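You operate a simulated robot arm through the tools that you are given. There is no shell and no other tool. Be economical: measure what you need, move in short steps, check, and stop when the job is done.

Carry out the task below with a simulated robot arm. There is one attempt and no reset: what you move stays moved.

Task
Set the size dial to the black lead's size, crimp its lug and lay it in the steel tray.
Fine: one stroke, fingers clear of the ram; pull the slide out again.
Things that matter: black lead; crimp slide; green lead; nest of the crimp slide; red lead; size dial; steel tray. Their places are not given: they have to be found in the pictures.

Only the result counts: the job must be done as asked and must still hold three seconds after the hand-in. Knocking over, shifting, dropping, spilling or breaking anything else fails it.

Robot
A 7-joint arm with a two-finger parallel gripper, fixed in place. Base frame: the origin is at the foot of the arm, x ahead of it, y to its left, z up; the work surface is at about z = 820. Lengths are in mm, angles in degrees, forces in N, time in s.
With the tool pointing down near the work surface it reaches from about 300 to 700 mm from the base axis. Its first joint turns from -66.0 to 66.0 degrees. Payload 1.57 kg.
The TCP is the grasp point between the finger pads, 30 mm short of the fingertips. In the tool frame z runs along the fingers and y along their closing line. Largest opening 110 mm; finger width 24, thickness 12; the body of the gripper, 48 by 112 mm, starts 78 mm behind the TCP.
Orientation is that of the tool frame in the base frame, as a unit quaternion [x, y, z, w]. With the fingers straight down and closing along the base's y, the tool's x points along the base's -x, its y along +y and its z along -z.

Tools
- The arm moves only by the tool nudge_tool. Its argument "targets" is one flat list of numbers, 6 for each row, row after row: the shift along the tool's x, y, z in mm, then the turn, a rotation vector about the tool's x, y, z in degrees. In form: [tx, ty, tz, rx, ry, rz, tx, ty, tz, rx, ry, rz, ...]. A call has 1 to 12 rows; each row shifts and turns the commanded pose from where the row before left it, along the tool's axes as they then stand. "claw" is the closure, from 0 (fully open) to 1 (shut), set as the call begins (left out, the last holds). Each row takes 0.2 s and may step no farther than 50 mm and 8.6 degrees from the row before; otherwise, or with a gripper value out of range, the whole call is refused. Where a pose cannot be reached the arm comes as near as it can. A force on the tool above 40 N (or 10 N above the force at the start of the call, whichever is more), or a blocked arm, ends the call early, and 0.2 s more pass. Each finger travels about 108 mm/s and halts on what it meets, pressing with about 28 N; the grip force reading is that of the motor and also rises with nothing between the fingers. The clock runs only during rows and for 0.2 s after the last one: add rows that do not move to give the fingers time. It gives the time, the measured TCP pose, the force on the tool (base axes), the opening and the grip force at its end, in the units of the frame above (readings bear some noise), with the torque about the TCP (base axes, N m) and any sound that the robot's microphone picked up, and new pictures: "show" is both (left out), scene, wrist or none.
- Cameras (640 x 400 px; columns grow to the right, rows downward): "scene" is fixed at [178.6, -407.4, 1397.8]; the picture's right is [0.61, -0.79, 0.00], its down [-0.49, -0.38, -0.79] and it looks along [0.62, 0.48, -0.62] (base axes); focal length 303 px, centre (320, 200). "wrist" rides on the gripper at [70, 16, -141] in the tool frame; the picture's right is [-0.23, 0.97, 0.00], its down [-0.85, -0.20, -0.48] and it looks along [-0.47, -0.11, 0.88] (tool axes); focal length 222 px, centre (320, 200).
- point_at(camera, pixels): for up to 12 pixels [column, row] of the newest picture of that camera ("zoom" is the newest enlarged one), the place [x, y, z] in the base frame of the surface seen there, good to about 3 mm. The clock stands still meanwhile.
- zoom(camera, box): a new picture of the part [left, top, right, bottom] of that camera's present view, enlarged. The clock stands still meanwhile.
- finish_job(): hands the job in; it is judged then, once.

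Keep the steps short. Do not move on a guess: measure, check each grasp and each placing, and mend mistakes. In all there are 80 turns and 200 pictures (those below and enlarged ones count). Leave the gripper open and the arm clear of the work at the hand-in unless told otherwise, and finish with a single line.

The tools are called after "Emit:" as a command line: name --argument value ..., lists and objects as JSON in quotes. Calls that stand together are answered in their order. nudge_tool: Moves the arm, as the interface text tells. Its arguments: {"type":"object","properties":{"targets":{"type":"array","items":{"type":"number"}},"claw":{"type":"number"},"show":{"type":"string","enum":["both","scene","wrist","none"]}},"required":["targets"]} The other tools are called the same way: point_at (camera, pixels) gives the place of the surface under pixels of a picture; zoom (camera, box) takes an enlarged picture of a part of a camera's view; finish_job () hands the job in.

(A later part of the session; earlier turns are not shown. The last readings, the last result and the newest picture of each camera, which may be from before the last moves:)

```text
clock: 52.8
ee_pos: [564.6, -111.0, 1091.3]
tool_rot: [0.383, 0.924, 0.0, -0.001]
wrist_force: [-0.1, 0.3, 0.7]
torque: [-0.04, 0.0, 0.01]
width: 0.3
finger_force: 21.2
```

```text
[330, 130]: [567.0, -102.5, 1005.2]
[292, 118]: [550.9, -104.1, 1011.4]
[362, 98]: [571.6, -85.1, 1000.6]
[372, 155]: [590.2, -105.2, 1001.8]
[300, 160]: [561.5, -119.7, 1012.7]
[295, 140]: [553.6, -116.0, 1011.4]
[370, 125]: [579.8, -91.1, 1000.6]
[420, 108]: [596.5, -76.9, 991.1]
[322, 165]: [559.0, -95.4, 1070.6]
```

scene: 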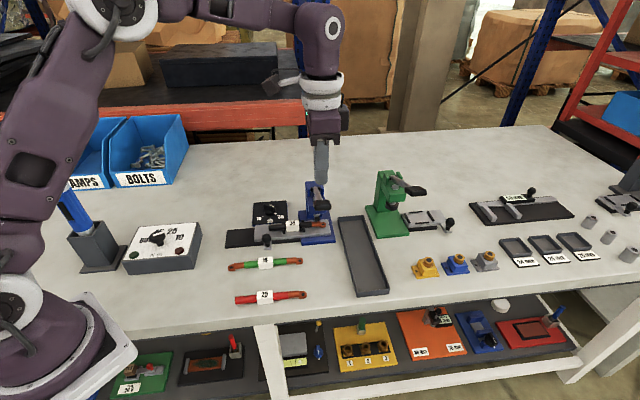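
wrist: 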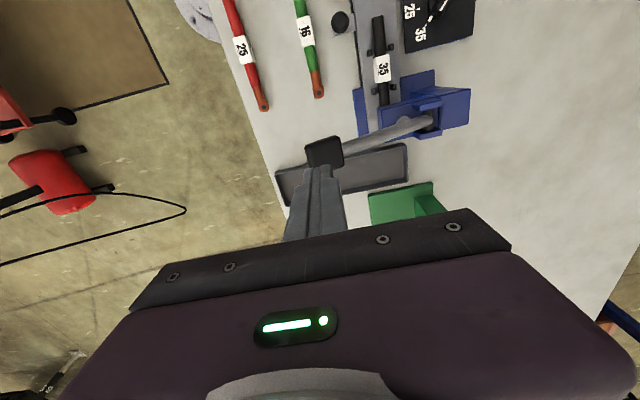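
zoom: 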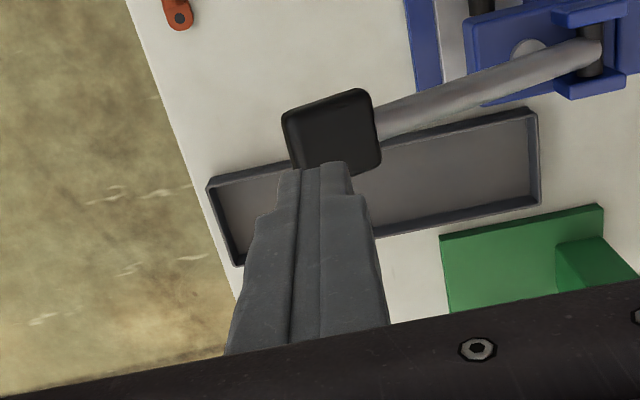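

Handle spans u 462–493, v 310–344, top ~1007; tool at u 478, v 321. Come down 50 mm to just above it.

Emit:
nudge_tool --targets '[0, 3, 25, 0, 0, 0, 0, 0, 25, 0, 0, 0, 0, 0, 4, 0, 0, 0, 0, 0, 4, 0, 0, 0, 0, 0, 4, 0, 0, 0, 0, 0, 4, 0, 0, 0]' --show "scene"

Emit:
zoom --camera "scene" --box '[275, 150, 355, 250]'

```text
clock: 54.2
ee_pos: [566.6, -109.3, 1026.1]
tool_rot: [0.383, 0.924, 0.0, 0.0]
wrist_force: [-0.7, -0.1, 0.4]
torque: [-0.05, 0.01, 0.02]
width: 0.0
finger_force: 21.1
```

scene: 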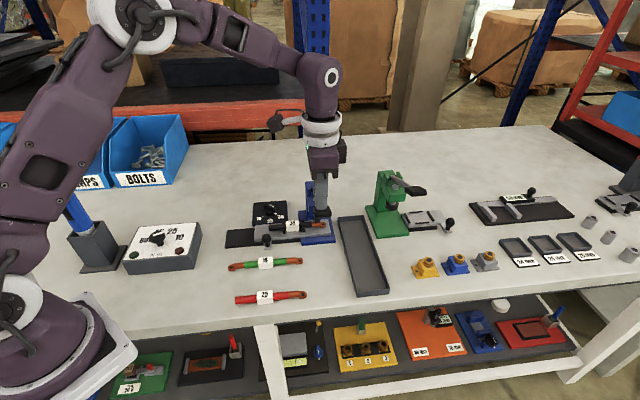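

```text
4.00 times, centred on (315, 200) of scene
```

zoom: 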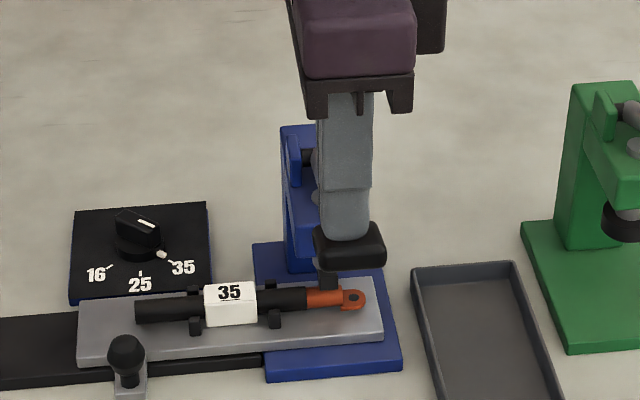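

At the handle now. Press down in 4 mm rows, tracking the arc slightly.

Emit:
nudge_tool --targets '[0, -1, 4, 0, 0, 0, 0, -1, 4, 0, 0, 0, 0, -1, 4, 0, 0, 0, 0, -1, 4, 0, 0, 0, 0, -1, 4, 0, 0, 0, 0, -0.8, 4, 0, 0, 0]' --show "scene"

Emit:
zoom --camera "scene" --box '[275, 150, 355, 250]'

```text
clock: 55.6
ee_pos: [560.8, -115.0, 1003.1]
tool_rot: [0.382, 0.924, 0.0, 0.0]
wrist_force: [1.2, 0.9, 1.6]
torque: [0.01, -0.02, -0.01]
width: 0.1
finger_force: 21.0
```

scene: 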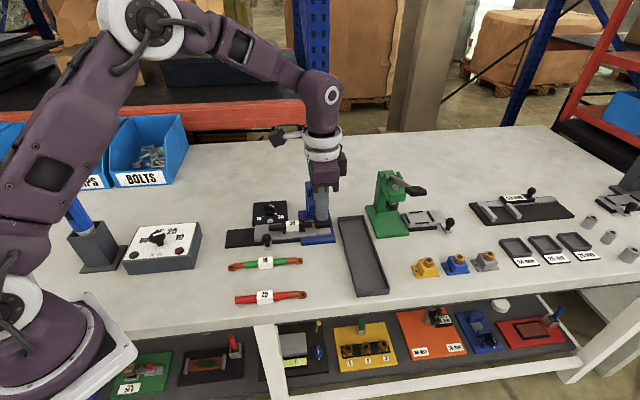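

```text
4.00 times, centred on (315, 200) of scene
```

zoom: 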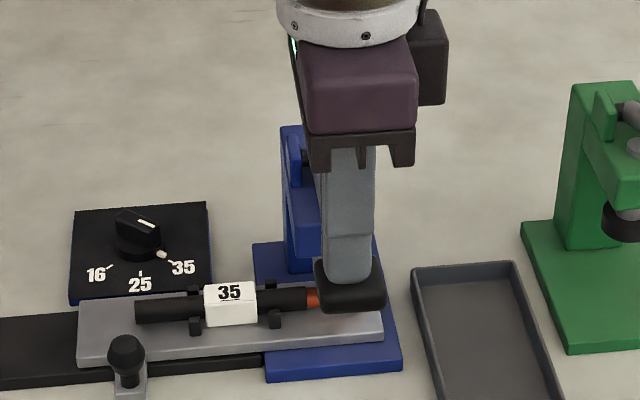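

Lever follows with low force. Continue pressing, watching force and sound.

Emit:
nudge_tool --targets '[0, -0.5, 4, 0, 0, 0, 0, -0.3, 4, 0, 0, 0, 0, 0, 4, 0, 0, 0, 0, 0, 4, 0, 0, 0, 0, 0.3, 4, 0, 0, 0, 0, 0.5, 4, 0, 0, 0]' --show "scene"

Emit:
zoom --camera "scene" --box '[275, 150, 355, 250]'

```text
clock: 57.0
ee_pos: [561.1, -113.7, 978.9]
tool_rot: [0.383, 0.924, 0.0, 0.0]
wrist_force: [-2.4, -1.6, 2.0]
torque: [-0.05, 0.06, 0.0]
width: 0.0
finger_force: 21.3
```

scene: 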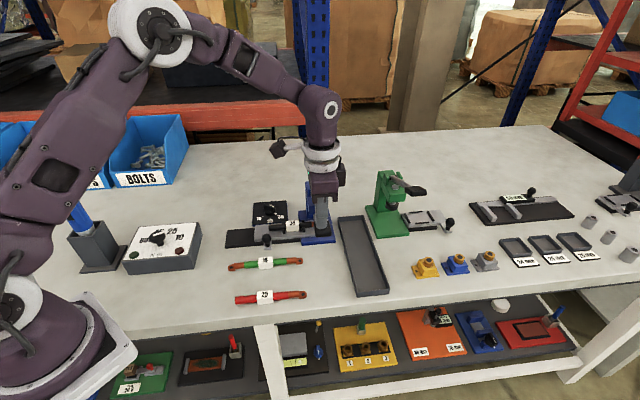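

```text
4.00 times, centred on (315, 200) of scene
```

zoom: 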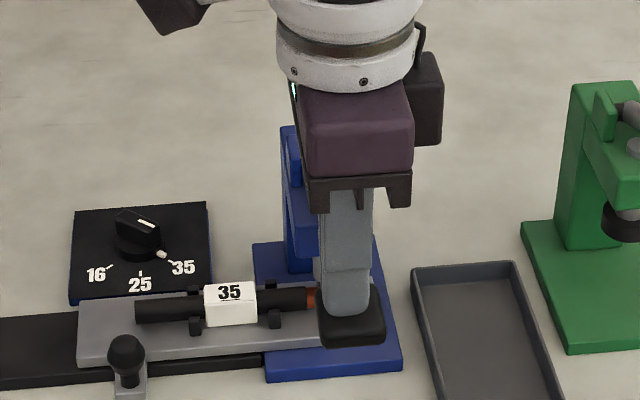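

Emit:
nudge_tool --targets '[0, 0.5, 4, 0, 0, 0, 0, 0.7, 4, 0, 0, 0, 0, 0.8, 4, 0, 0, 0, 0, 0.9, 4, 0, 0, 0, 0, 1, 4, 0, 0, 0]' --show "scene"

Emit:
zoom --camera "scene" --box '[275, 150, 355, 250]'

```text
clock: 58.2
ee_pos: [563.9, -110.7, 958.2]
tool_rot: [0.382, 0.924, 0.0, 0.0]
wrist_force: [-3.4, -1.1, 2.4]
torque: [-0.06, 0.09, 0.01]
width: 0.0
finger_force: 21.3
```

scene: 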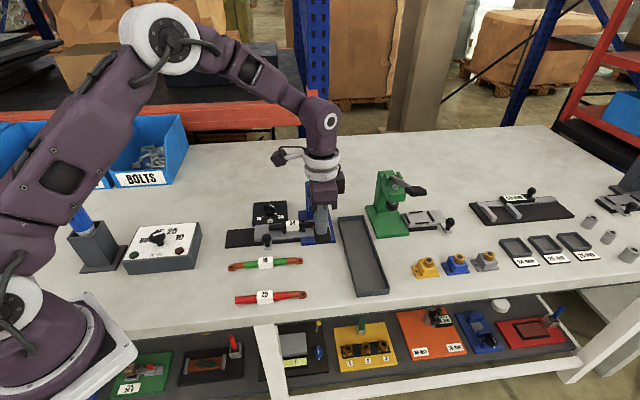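

```text
4.00 times, centred on (315, 200) of scene
```

zoom: 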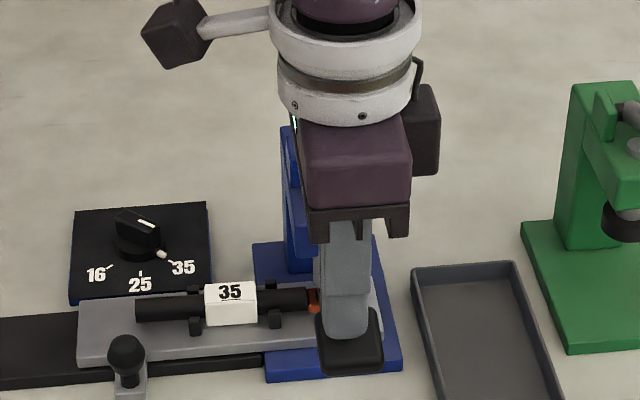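

Still moving freely. Check the contact in the wrist view while going on.

Emit:
nudge_tool --targets '[0, 1.2, 4, 0, 0, 0, 0, 1.4, 4, 0, 0, 0, 0, 1.5, 4, 0, 0, 0]'

Emit:
zoom --camera "wrist" --box '[240, 60, 440, 220]'

Emit:
zoom --camera "scene" --box '[275, 170, 355, 250]'

```text
clock: 58.9
ee_pos: [565.6, -110.0, 953.4]
tool_rot: [0.383, 0.924, -0.001, 0.001]
wrist_force: [-10.5, 1.6, 20.0]
torque: [0.17, 0.15, 0.09]
width: 0.0
finger_force: 21.4
stopped in row 3: the force on the tool passed its limit at 50 N (the readings are from after the stop); the commanded pose is now the measured one
```

scene: 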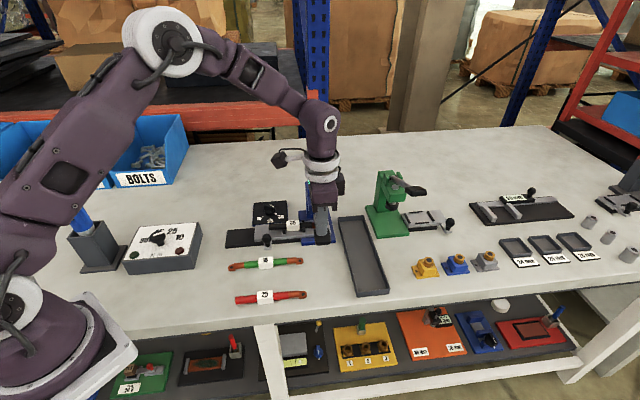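
wrist: 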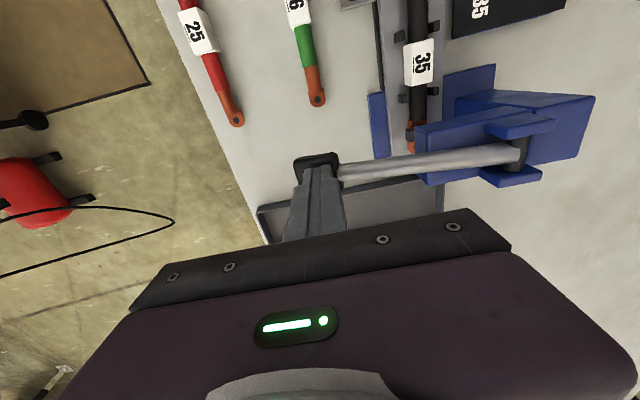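

```text
2.50 times, centred on (340, 140) of wrist
```

zoom: 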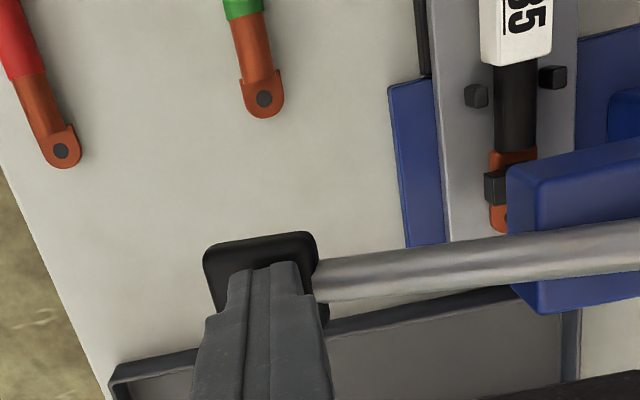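

```text
5.00 times, centred on (315, 210) of scene
```

zoom: 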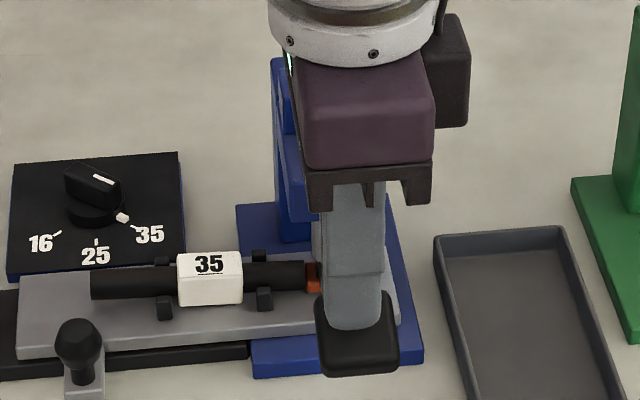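

The die meets the barrel and resists (limit reached). I'll press a bit more, same stroke, in small rows.

Emit:
nudge_tool --targets '[0, 0, 0.7, 0, 0, 0, 0, 0, 0.7, 0, 0, 0, 0, 0, 0.7, 0, 0, 0, 0, 0, 0.7, 0, 0, 0, 0, 0, 0, 0, 0, 0]' --show "none"

Emit:
nudge_tool --targets '[0, 0, 0.7, 0, 0, 0, 0, 0, 0.7, 0, 0, 0, 0, 0, 0, 0, 0, 0]' --show "wrist"

Emit:
zoom --camera "wrist" --box '[360, 60, 460, 160]'

```text
clock: 59.4
ee_pos: [566.1, -110.2, 953.8]
tool_rot: [0.384, 0.923, -0.001, 0.001]
wrist_force: [-9.6, 0.5, 17.3]
torque: [0.22, 0.17, 0.1]
width: 0.1
finger_force: 21.0
stopped in row 2: the force on the tool passed its limit at 43 N (the readings are from after the stop); the commanded pose is now the measured one
```

```text
clock: 60.0
ee_pos: [565.7, -110.7, 952.5]
tool_rot: [0.383, 0.924, -0.001, 0.002]
wrist_force: [-8.9, 1.2, 18.1]
torque: [0.21, 0.19, 0.09]
width: 0.0
finger_force: 21.2
stopped in row 2: the force on the tool passed its limit at 42 N (the readings are from after the stop); the commanded pose is now the measured one
```

wrist: 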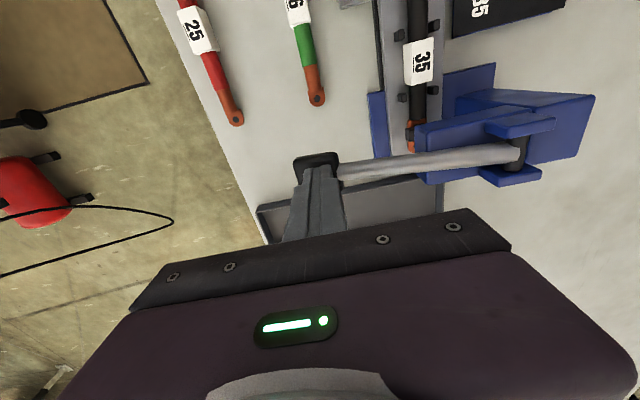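

```text
4.00 times, centred on (410, 110) of wrist
```

zoom: 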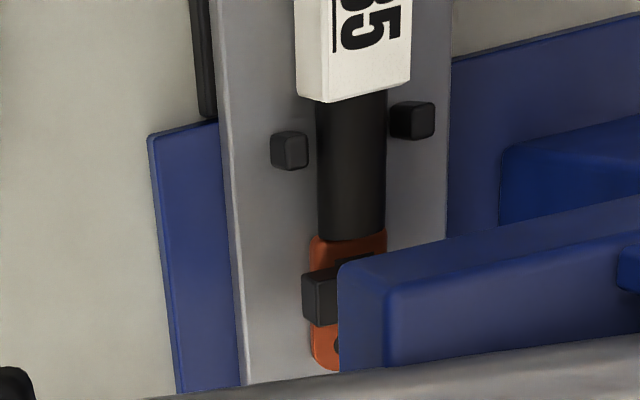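

The barrel looks flattened and the lever is at a hard stop: stroke done. Now rise and see whether the lever returns by itself.

Emit:
nudge_tool --targets '[0, 0, -4, 0, 0, 0, 0, -1, -8, 0, 0, 0, 0, -1, -10, 0, 0, 0, 0, -1, -12, 0, 0, 0]'

Emit:
zoom --camera "scene" --box '[275, 170, 355, 250]'

```text
clock: 61.0
ee_pos: [564.5, -112.5, 986.6]
tool_rot: [0.383, 0.924, -0.001, 0.003]
wrist_force: [1.2, 0.8, 2.6]
torque: [0.04, -0.01, 0.0]
width: 0.2
finger_force: 21.6
```

scene: 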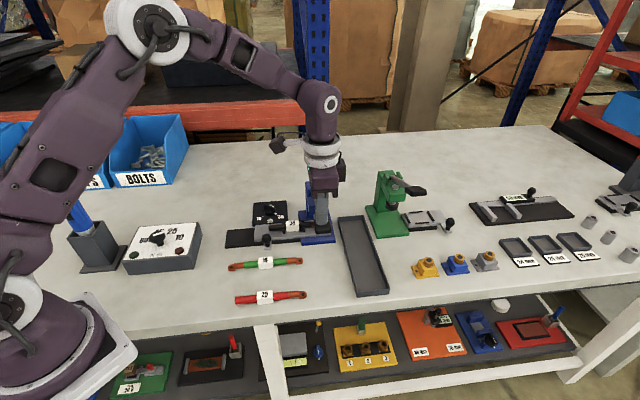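
wrist: 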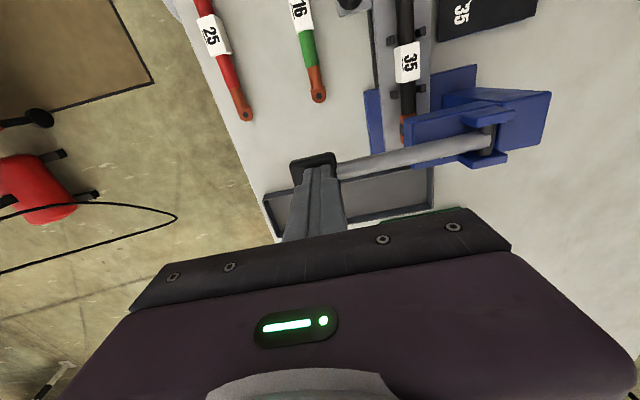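

```text
5.00 times, centred on (315, 210) of scene
```

zoom: 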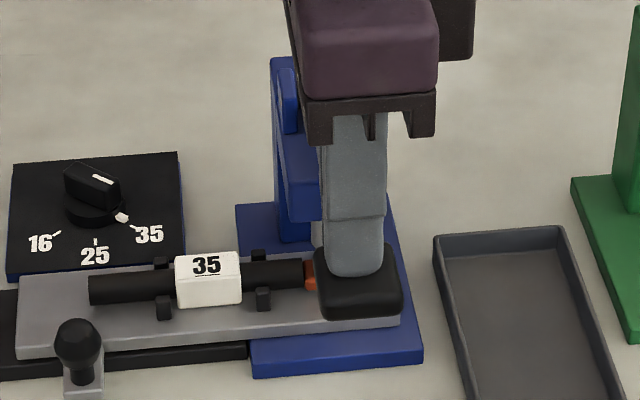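

The lever springs up with the tool. Keep rising well clear.

Emit:
nudge_tool --targets '[0, -0.5, -12, 0, 0, 0, 0, 0, -12, 0, 0, 0, 0, 0, -14, 0, 0, 0, 0, 0, -20, 0, 0, 0, 0, 0, -30, 0, 0, 0, 0, 0, -40, 0, 0, 0, 0, 0, 0, 0, 0, 0]'

Emit:
zoom --camera "scene" --box '[275, 170, 355, 250]'

Emit:
zoom --camera "wrist" --box '[320, 20, 460, 160]'

```text
clock: 62.6
ee_pos: [564.7, -111.4, 1116.3]
tool_rot: [0.383, 0.924, -0.001, 0.003]
wrist_force: [1.0, 0.0, -0.7]
torque: [-0.01, 0.01, -0.02]
width: 0.0
finger_force: 21.7
```

scene: 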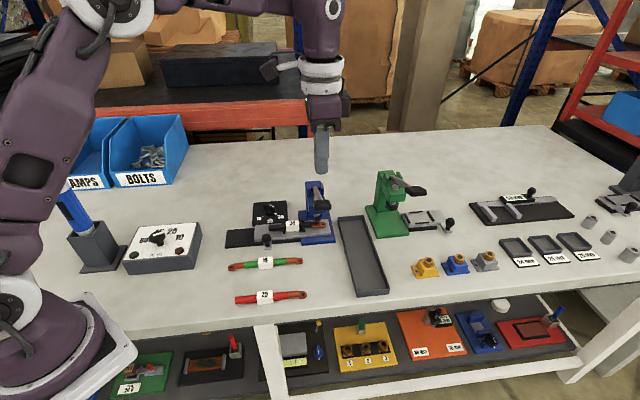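
wrist: 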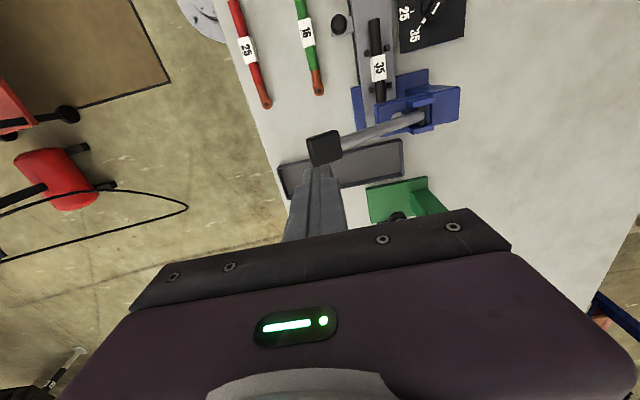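

```text
5.00 times, centred on (315, 210) of scene
```

zoom: 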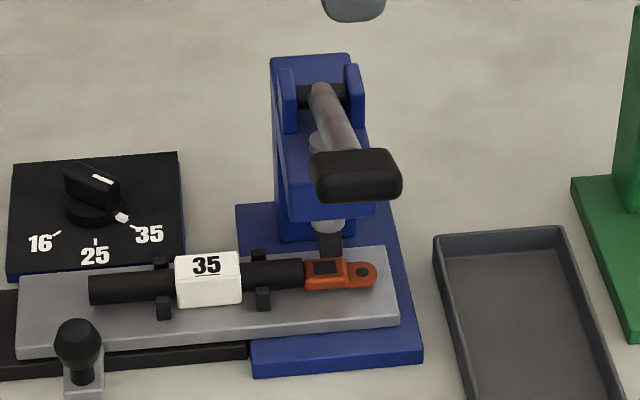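

```text
2.86 times, centred on (390, 90) of wrist
```

zoom: 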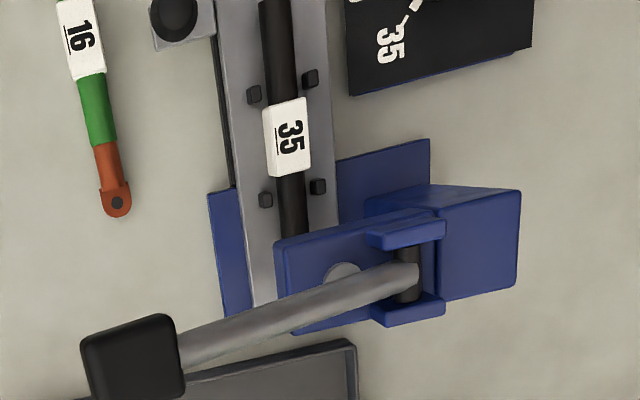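

Crimp is visible on the barrel, the lever is up. Go back over the slide knob (u 352, v 378.5).

Emit:
nudge_tool --targets '[42, 0, 0, 0, 0, 0, 42, 10, 0, 0, 0, 0, 42, 24, 0, 0, 0, 0, 0, 24, 0, 0, 0, 0, 0, 0, 45, 0, 0, 0, 0, 0, 45, 0, 0, 0, 0, 0, 45, 0, 0, 0, 0, 0, 45, 0, 0, 0, 0, 0, 20, 0, 0, 0, 0, 0, 0, 0, 0, 0]' --claw 0.62

Emit:
zoom --camera "wrist" --box '[240, 60, 400, 220]'

```text
clock: 64.8
ee_pos: [514.1, 17.6, 912.6]
tool_rot: [0.382, 0.924, -0.001, 0.002]
wrist_force: [-0.3, -0.2, -0.6]
torque: [-0.01, -0.01, 0.02]
width: 41.9
finger_force: 0.1
```

scene: 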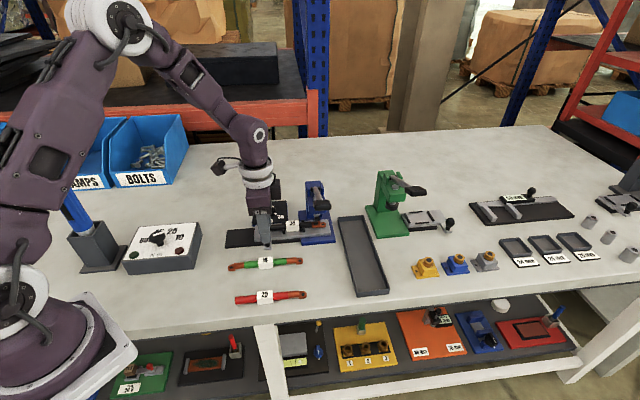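
wrist: 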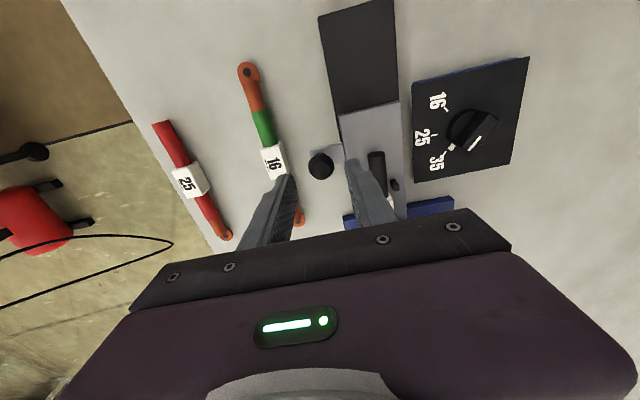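

```text
2.50 times, centred on (320, 140) of wrist
```

zoom: 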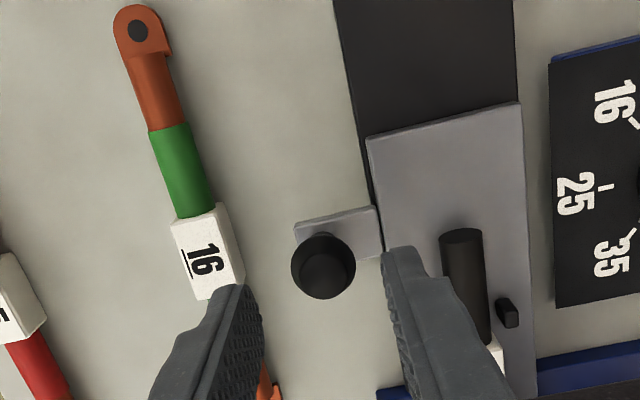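

Knob is centred; the green lead stays 10 mm below the fingertip. Lower 31 mm and close.

Emit:
nudge_tool --targets '[0, 0, 16, 0, 0, 0, 0, 0, 15, 0, 0, 0, 0, 0, 0, 0, 0, 0]' --show "none"

Emit:
nudge_tool --targets '[0, 0, 0, 0, 0, 0, 0, 0, 0, 0, 0, 0]' --claw 1 --show "none"

Emit:
nudge_tool --targets '[4, 0, 0, 0, 0, 0, 8, 0, 0, 0, 0, 0, 8, -0.2, 0, 0, 0, 0, 8, -0.2, 0, 0, 0, 0, 8, -0.2, 0, 0, 0, 0, 8, -0.2, 0, 0, 0, 0, 8, -0.2, 0, 0, 0, 0, 8, -0.2, 0, 0, 0, 0, 8, -0.2, 0, 0, 0, 0, 4, 0, 0, 0, 0, 0, 0, 0, 0, 0, 0, 0]' --show "scene"

Emit:
zoom --camera "scene" --box '[220, 170, 340, 250]'

```text
clock: 65.6
ee_pos: [514.8, 14.5, 881.6]
tool_rot: [0.383, 0.924, -0.001, 0.003]
wrist_force: [-0.4, 0.1, -0.1]
torque: [0.03, -0.01, -0.01]
width: 42.0
finger_force: 0.1
```

```text
clock: 66.2
ee_pos: [516.6, 18.3, 881.2]
tool_rot: [0.382, 0.924, 0.0, 0.005]
wrist_force: [16.0, 16.6, -9.3]
torque: [-0.51, -0.57, -0.03]
width: 21.0
finger_force: 34.0
```

```text
clock: 67.7
ee_pos: [482.5, 52.6, 881.1]
tool_rot: [0.381, 0.925, 0.001, 0.004]
wrist_force: [4.7, 4.7, -8.3]
torque: [-0.12, 0.29, 0.07]
width: 20.9
finger_force: 34.6
stopped in row 7: the force on the tool passed its limit at 41 N (the readings are from after the stop); the commanded pose is now the measured one
```

scene: 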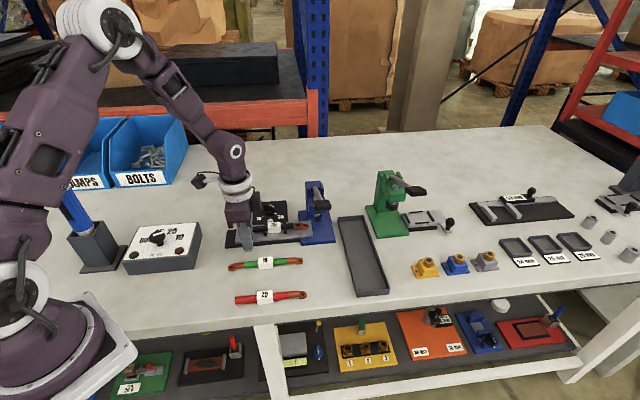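

```text
5.00 times, centred on (280, 210) of scene
```

zoom: 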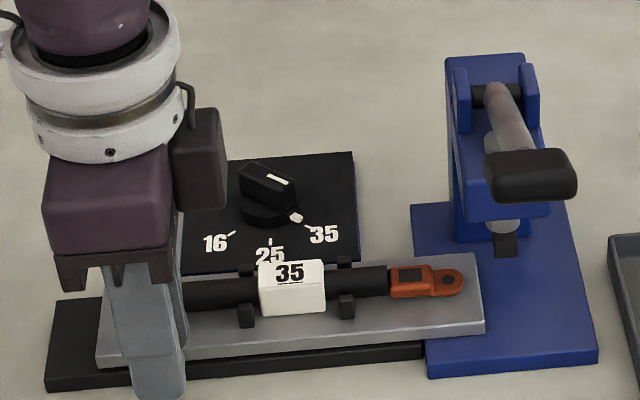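

Lateral force stopped it two-thirds out; commanded pose is reset. Continue ~28 mm without side bias.

Emit:
nudge_tool --targets '[5, 0.3, 0, 0, 0, 0, 6, 0.1, 0, 0, 0, 0, 6, 0.1, 0, 0, 0, 0, 6, 0, 0, 0, 0, 0, 3, 0, 0, 0, 0, 0, 1, 0, 0, 0, 0, 0, 0, 0, 0, 0, 0, 0]' --show "scene"

Emit:
zoom --camera "scene" --box '[220, 170, 340, 250]'

```text
clock: 69.3
ee_pos: [464.4, 70.0, 882.7]
tool_rot: [0.382, 0.924, 0.0, 0.003]
wrist_force: [4.7, 3.8, -1.3]
torque: [0.24, 0.88, -0.11]
width: 20.7
finger_force: 34.3
```

scene: 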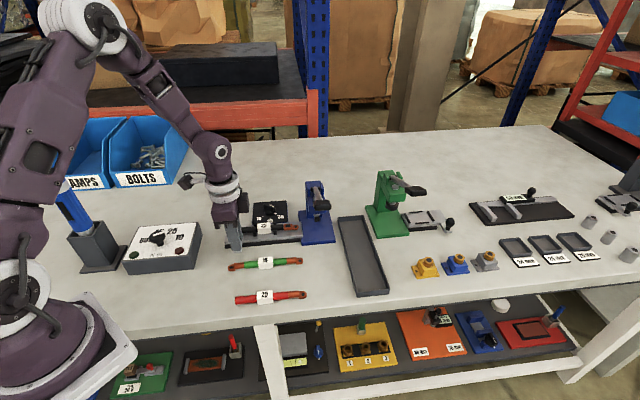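

```text
5.00 times, centred on (280, 210) of scene
```

zoom: 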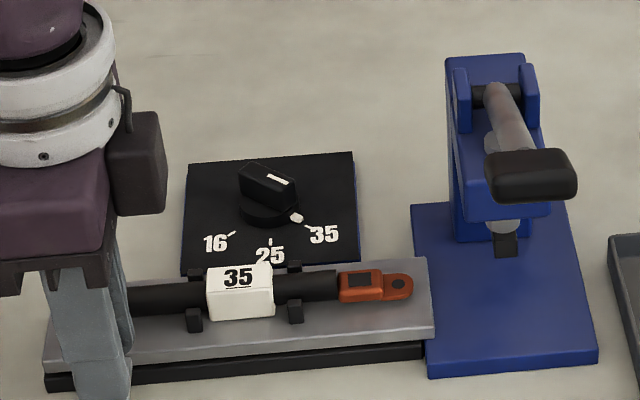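

Nearly home (434 vs 432 px). Pull 2 mm more, then release and rise.

Emit:
nudge_tool --targets '[1, 0, 0, 0, 0, 0, 1, 0, 0, 0, 0, 0, 0, 0, 0, 0, 0, 0]' --show "none"

Emit:
nudge_tool --targets '[0, 0, 0, 0, 0, 0, 0, 0, 0, 0, 0, 0]' --claw 0.62 --show "none"

Emit:
nudge_tool --targets '[0, 0, -40, 0, 0, 0, 0, 0, -40, 0, 0, 0, 0, 0, 0, 0, 0, 0]'

Emit:
zoom --camera "scene" --box '[240, 205, 312, 250]'

Emit:
point_at --camera "zoom" --pixels '[[130, 243], [312, 228], [155, 190], [270, 182], [190, 195], [250, 190], [550, 210]]'

```text
clock: 70.1
ee_pos: [463.0, 69.2, 881.8]
tool_rot: [0.383, 0.924, 0.0, 0.005]
wrist_force: [10.0, -5.5, 1.0]
torque: [-0.17, 0.47, -0.06]
width: 21.1
finger_force: 34.5
```

```text
clock: 70.7
ee_pos: [463.3, 72.1, 882.0]
tool_rot: [0.382, 0.924, 0.0, 0.004]
wrist_force: [0.2, 0.8, -0.4]
torque: [0.01, 0.02, 0.0]
width: 42.0
finger_force: 0.1
```

```text
clock: 71.5
ee_pos: [462.8, 71.1, 961.8]
tool_rot: [0.382, 0.924, 0.0, 0.004]
wrist_force: [0.3, 0.0, -0.3]
torque: [0.02, 0.05, 0.02]
width: 42.0
finger_force: 0.1
```

scene: 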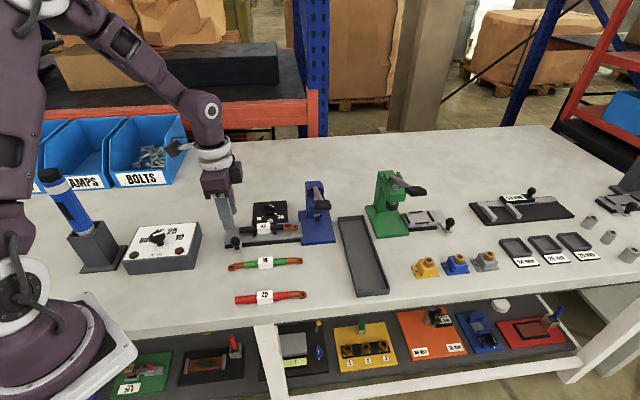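
wrist: 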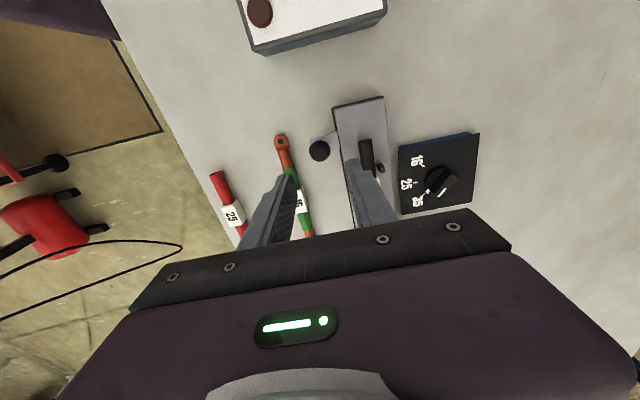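

```text
8.89 times, centred on (276, 228) of scene
```

zoom: 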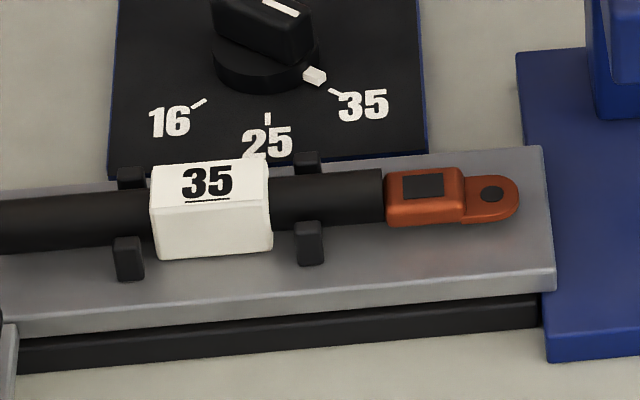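

```text
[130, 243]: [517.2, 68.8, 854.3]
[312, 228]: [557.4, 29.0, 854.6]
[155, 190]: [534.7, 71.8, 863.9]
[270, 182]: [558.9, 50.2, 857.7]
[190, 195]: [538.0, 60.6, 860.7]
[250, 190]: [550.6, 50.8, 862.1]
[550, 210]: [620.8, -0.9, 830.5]
```

Crimp mark visible, slide home. Move above the label and down to z≈905; also measure the tray.

Emit:
nudge_tool --targets '[-21.7, 17.3, 0, 0, 0, 0, -21.7, 17.3, 0, 0, 0, 0, -21.7, 17.4, 0, 0, 0, 0, 0, 0, 45, 0, 0, 0, 0, 0, 0, 0, 0, 0]' --claw 0.68

Emit:
nudge_tool --targets '[0, 0, 0, 0, 0, 0]' --show "none"

Emit:
zoom --camera "wrist" --box '[240, 60, 400, 220]'

Emit:
zoom --camera "scene" --box '[310, 205, 410, 305]'

Emit:
point_at --camera "scene" --pixels '[[338, 217], [366, 216], [389, 289], [356, 296], [342, 222], [364, 220], [383, 288], [360, 292], [362, 255], [352, 256], [373, 254], [362, 240]]'

```text
clock: 72.7
ee_pos: [546.3, 62.4, 917.1]
tool_rot: [0.383, 0.924, 0.001, 0.004]
wrist_force: [-0.4, 0.5, 0.1]
torque: [-0.02, 0.01, 0.0]
width: 34.9
finger_force: 0.1
```

scene: 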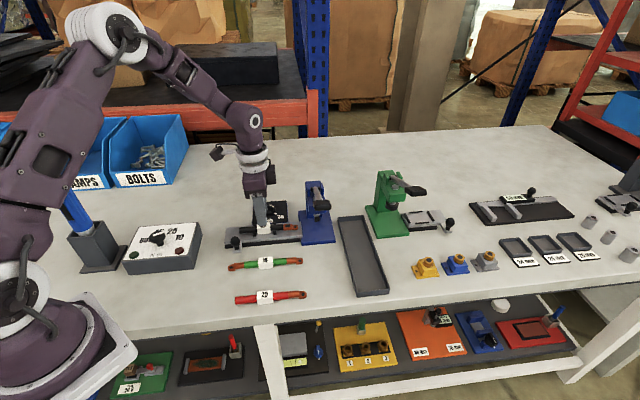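
wrist: 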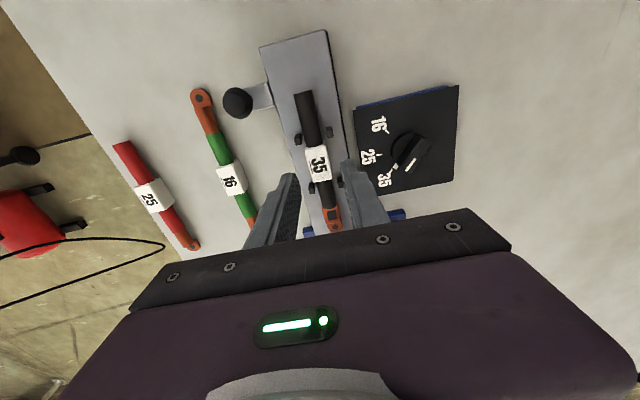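

```text
clock: 73.1
ee_pos: [547.1, 61.5, 917.7]
tool_rot: [0.382, 0.924, 0.0, 0.003]
wrist_force: [0.7, -0.1, 0.3]
torque: [0.01, 0.01, 0.02]
width: 35.2
finger_force: 0.0
```

```text
2.50 times, centred on (320, 140) of wrist
```

zoom: 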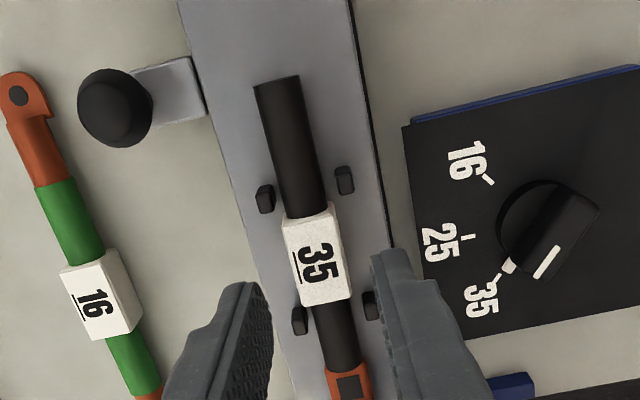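

```text
4.00 times, centred on (360, 255) of scene
```

zoom: 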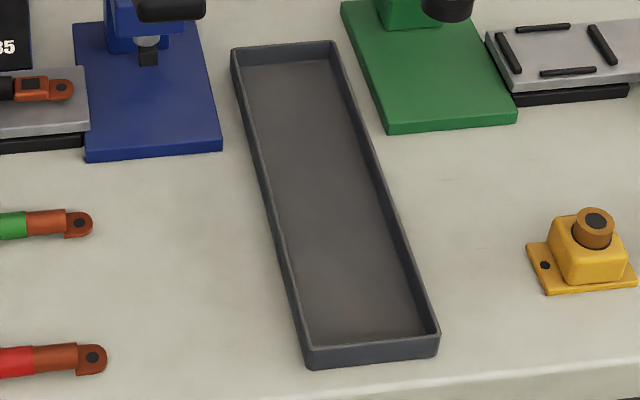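

```text
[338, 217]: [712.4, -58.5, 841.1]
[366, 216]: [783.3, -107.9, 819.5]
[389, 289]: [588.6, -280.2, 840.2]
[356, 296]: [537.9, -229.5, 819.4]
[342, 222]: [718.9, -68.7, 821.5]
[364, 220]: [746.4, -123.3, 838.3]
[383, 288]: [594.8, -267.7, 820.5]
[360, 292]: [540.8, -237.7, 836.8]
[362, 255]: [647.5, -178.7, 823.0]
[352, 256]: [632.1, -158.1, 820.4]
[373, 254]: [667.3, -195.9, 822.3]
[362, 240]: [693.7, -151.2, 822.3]
```

Tray long axis runs along v (240×65 mm), so the lead must turn 90°. First descend and grip the label.

Emit:
nudge_tool --targets '[0, 0, 20, 0, 0, 0, 0, 0, 20, 0, 0, 0, 0, 0, 0, 0, 0, 0]' --show "none"

Emit:
nudge_tool --targets '[0, 0, 0, 0, 0, 0, 0, 0, 0, 0, 0, 0, 0, 0, 0, 0, 0, 0]' --claw 1 --show "none"

Emit:
nudge_tool --targets '[0, 0, -20, 0, 0, 0, 0, 0, -30, 0, 0, 0, 0, 0, -45, 0, 0, 0, 0, 0, -45, 0, 0, 0, 0, 0, -45, 0, 0, 0, 0, 0, -45, 0, 0, 0]'

Emit:
point_at --camera "scene" --pixels '[[345, 225], [361, 222], [383, 284], [361, 289], [353, 256], [369, 253], [362, 255], [349, 256], [376, 253]]'

```text
clock: 73.9
ee_pos: [546.3, 61.9, 877.8]
tool_rot: [0.382, 0.924, 0.0, 0.004]
wrist_force: [-0.5, -1.4, 0.9]
torque: [0.01, 0.01, 0.01]
width: 35.2
finger_force: 0.0
```

```text
clock: 74.7
ee_pos: [545.8, 61.1, 877.8]
tool_rot: [0.383, 0.924, 0.0, 0.003]
wrist_force: [0.4, -0.5, 0.6]
torque: [0.01, -0.01, -0.03]
width: 19.4
finger_force: 28.0
```

```text
clock: 76.1
ee_pos: [543.8, 64.5, 1106.9]
tool_rot: [0.383, 0.924, 0.0, 0.004]
wrist_force: [0.0, 1.2, -1.4]
torque: [-0.01, -0.01, -0.02]
width: 19.7
finger_force: 28.3
```

scene: 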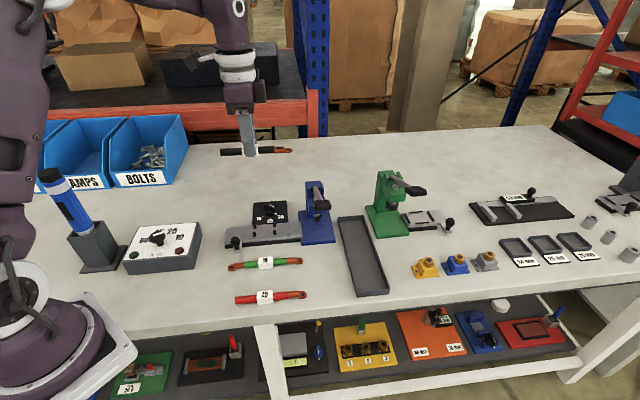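
wrist: 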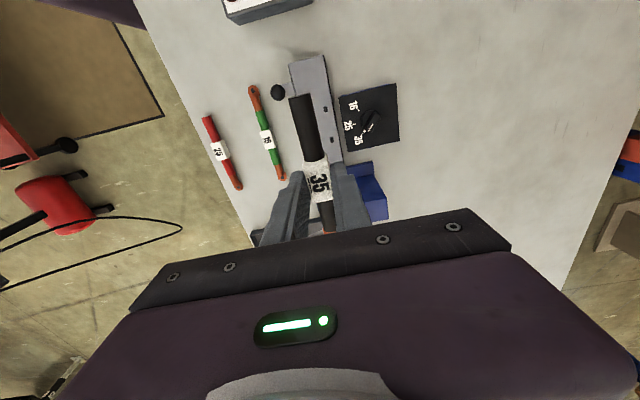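

```text
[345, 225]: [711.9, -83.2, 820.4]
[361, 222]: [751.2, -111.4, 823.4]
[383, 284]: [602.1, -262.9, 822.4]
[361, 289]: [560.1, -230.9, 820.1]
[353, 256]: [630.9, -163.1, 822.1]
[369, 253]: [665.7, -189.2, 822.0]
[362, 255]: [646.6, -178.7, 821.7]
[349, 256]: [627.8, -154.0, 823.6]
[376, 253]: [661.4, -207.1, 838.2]
```

Lifted cleanly with the lead level. Check the green press clearances, then move above the tray at this height and turn 90°.

Emit:
point_at --camera "scene" --pixels '[[415, 190], [403, 187], [376, 237], [372, 205], [380, 175]]'

Emit:
nudge_tool --targets '[-40.1, -16.9, 0, 0, 0, 0, -40.1, -16.9, 0, 0, 0, 0, -40.1, -16.9, 0, 0, 0, 0, -40.1, -16.9, 0, 0, 0, 0, -40.1, -16.9, 0, 0, 0, 0, -40.1, -16.9, 0, 0, 0, 0]' --show "none"

Emit:
nudge_tool --targets '[0, 0, 0, 0, 0, -8.2, 0, 0, 0, 0, 0, -8.2, 0, 0, 0, 0, 0, -8.2, 0, 0, 0, 0, 0, -8.2, 0, 0, 0, 0, 0, -8.2, 0, 0, 0, 0, 0, -8.2, 0, 0, 0, 0, 0, -8.2, 0, 0, 0, 0, 0, -8.2, 0, 0, 0, 0, 0, -8.2, 0, 0, 0, 0, 0, -8.2, 0, 0, 0, 0, 0, -8.2, 0, 0, 0, 0, 0, 0]'

```text
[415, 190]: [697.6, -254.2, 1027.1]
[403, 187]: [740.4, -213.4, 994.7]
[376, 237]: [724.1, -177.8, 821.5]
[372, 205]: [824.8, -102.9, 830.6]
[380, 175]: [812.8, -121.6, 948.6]
```

```text
clock: 77.5
ee_pos: [632.8, -149.8, 1106.5]
tool_rot: [0.382, 0.924, 0.0, 0.004]
wrist_force: [0.3, -0.2, -1.0]
torque: [0.01, 0.01, -0.02]
width: 19.5
finger_force: 28.1
out of reach, approached as far as the arm can: row 6
```

```text
clock: 80.1
ee_pos: [633.2, -148.3, 1109.1]
tool_rot: [-0.386, 0.923, -0.003, 0.002]
wrist_force: [0.4, 0.9, -1.9]
torque: [-0.03, 0.0, 0.02]
width: 19.5
finger_force: 28.7
```

scene: 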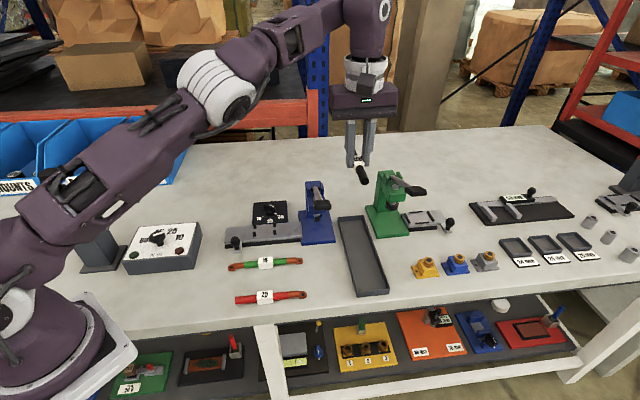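
wrist: 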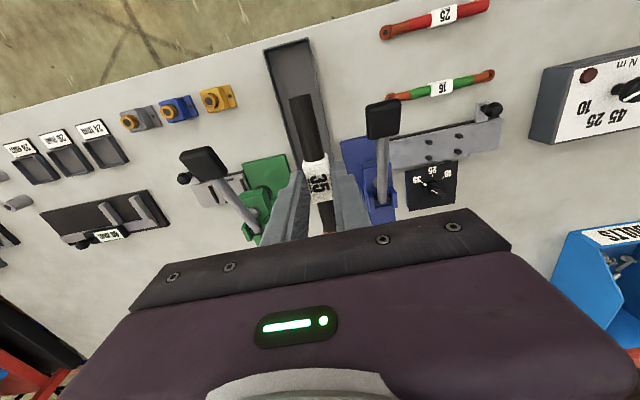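

Row 6 was out of reach at that height. Lower 50 mm in place and read where it settles.

Emit:
nudge_tool --targets '[10, 0, 25, 0, 0, 0, 10, 0, 25, 0, 0, 0, 0, 0, 0, 0, 0, 0]' --show "none"

```text
clock: 80.9
ee_pos: [618.7, -163.1, 1059.2]
tool_rot: [-0.385, 0.923, -0.002, 0.003]
wrist_force: [1.2, -0.7, -1.4]
torque: [0.04, -0.01, 0.02]
width: 19.4
finger_force: 28.3
```

Now u≈553, v≈322. Shift to u≈581, v≈305.

Emit:
nudge_tool --targets '[8.5, -14, 0, 0, 0, 0, 8.5, -14, 0, 0, 0, 0, 0, 0, 0, 0, 0, 0]'

Emit:
zoom --camera "wrist" --box '[200, 20, 440, 220]'

Emit:
zoom --camera "scene" --box '[290, 100, 450, 300]'

```text
clock: 81.7
ee_pos: [626.6, -193.8, 1060.1]
tool_rot: [-0.386, 0.923, -0.003, 0.003]
wrist_force: [0.0, 0.5, -1.5]
torque: [0.01, 0.01, 0.02]
width: 19.3
finger_force: 28.1
```

scene: 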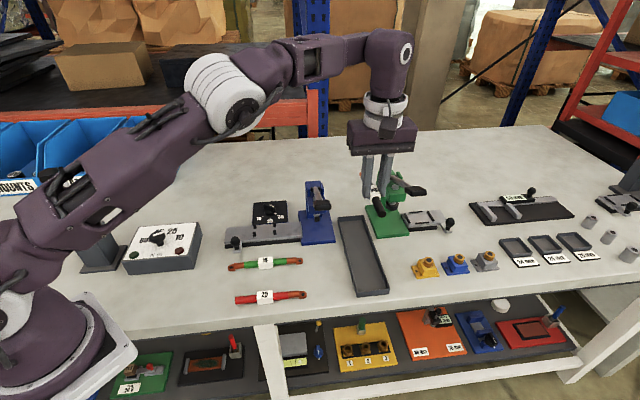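
wrist: 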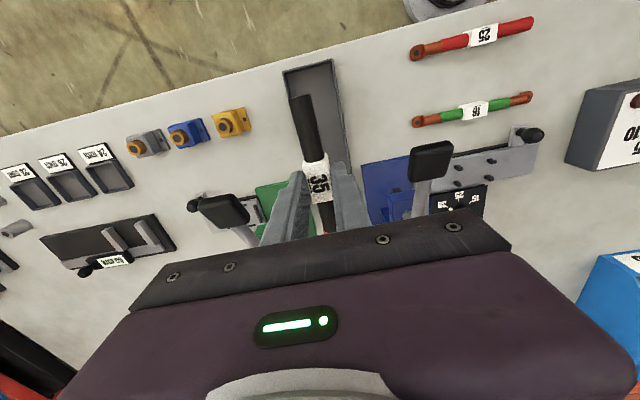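

```text
2.00 times, centred on (320, 120) of wrist
```

zoom: 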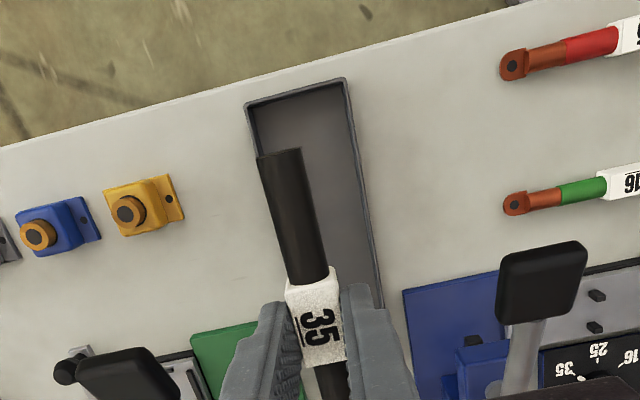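

```text
2.00 times, centred on (370, 200) of scene
```

zoom: 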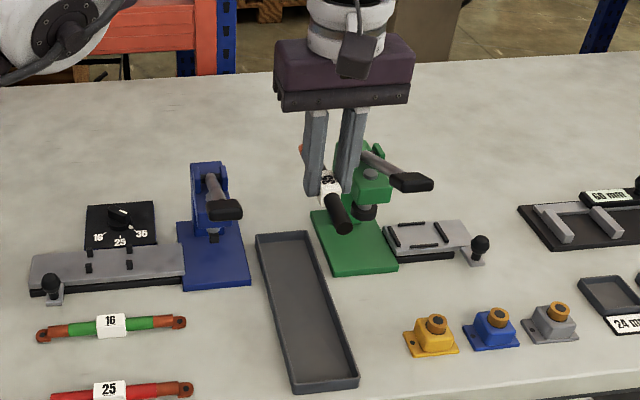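

Emit:
point_at --camera "wrist" --pixels '[[246, 214], [240, 198], [409, 178], [412, 152], [285, 75], [332, 61], [340, 120], [348, 170], [300, 100], [310, 155], [296, 140], [330, 75]]'

```text
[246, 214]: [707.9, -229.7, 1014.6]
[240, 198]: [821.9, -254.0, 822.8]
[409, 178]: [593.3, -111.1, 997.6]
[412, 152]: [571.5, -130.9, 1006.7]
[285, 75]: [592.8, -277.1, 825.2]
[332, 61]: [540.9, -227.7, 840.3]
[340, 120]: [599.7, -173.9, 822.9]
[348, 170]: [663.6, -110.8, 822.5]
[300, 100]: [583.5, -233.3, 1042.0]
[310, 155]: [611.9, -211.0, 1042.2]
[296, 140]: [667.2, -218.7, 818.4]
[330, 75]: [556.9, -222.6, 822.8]
```

Handles' inner edges at u≈498 and 663, tray 546–615, tool at u≈580: centred. Descend to z≈900.

Emit:
nudge_tool --targets '[0, 0, 30, 0, 0, 0, 0, 0, 30, 0, 0, 0, 0, 0, 30, 0, 0, 0, 0, 0, 30, 0, 0, 0, 0, 0, 35, 0, 0, 0, 0, 0, 0, 0, 0, 0]'

Emit:
zoom --camera "wrist" --box '[200, 20, 440, 220]'

Emit:
zoom --camera "scene" --box '[310, 190, 420, 310]'

```text
clock: 83.1
ee_pos: [628.1, -195.3, 903.7]
tool_rot: [-0.384, 0.923, -0.002, 0.003]
wrist_force: [0.1, 0.2, -2.0]
torque: [-0.01, 0.01, -0.02]
width: 19.5
finger_force: 28.0
```

scene: 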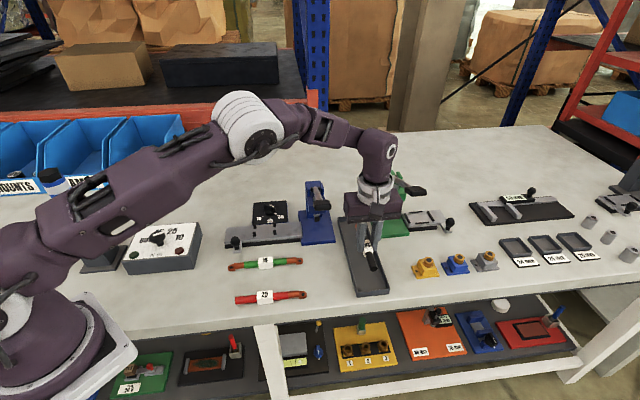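
wrist: 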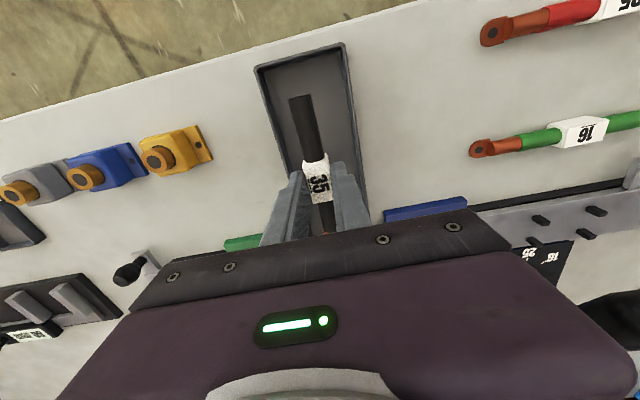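

```text
2.00 times, centred on (320, 120) of wrist
```

zoom: 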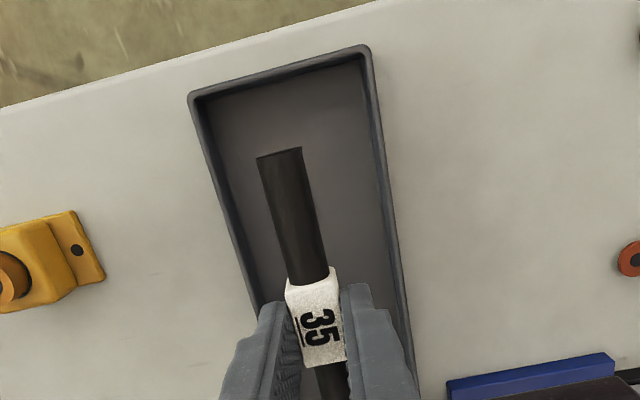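

```text
3.33 times, centred on (365, 250) of scene
```

zoom: 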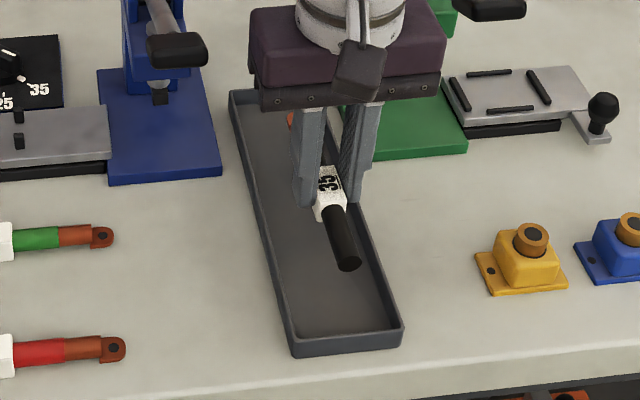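

Emit:
point_at --camera "wrist" --pixels '[[278, 140], [286, 163], [360, 172], [356, 140], [315, 125], [321, 168], [292, 175], [345, 163], [305, 100], [283, 130], [351, 120]]'

```text
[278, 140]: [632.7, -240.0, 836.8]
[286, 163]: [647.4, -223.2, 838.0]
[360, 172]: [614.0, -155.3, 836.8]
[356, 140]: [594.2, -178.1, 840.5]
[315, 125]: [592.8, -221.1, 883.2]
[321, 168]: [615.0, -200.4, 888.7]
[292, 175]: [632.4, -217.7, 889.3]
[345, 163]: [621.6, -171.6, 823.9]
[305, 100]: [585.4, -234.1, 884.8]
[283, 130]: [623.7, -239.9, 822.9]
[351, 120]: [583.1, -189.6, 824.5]
```

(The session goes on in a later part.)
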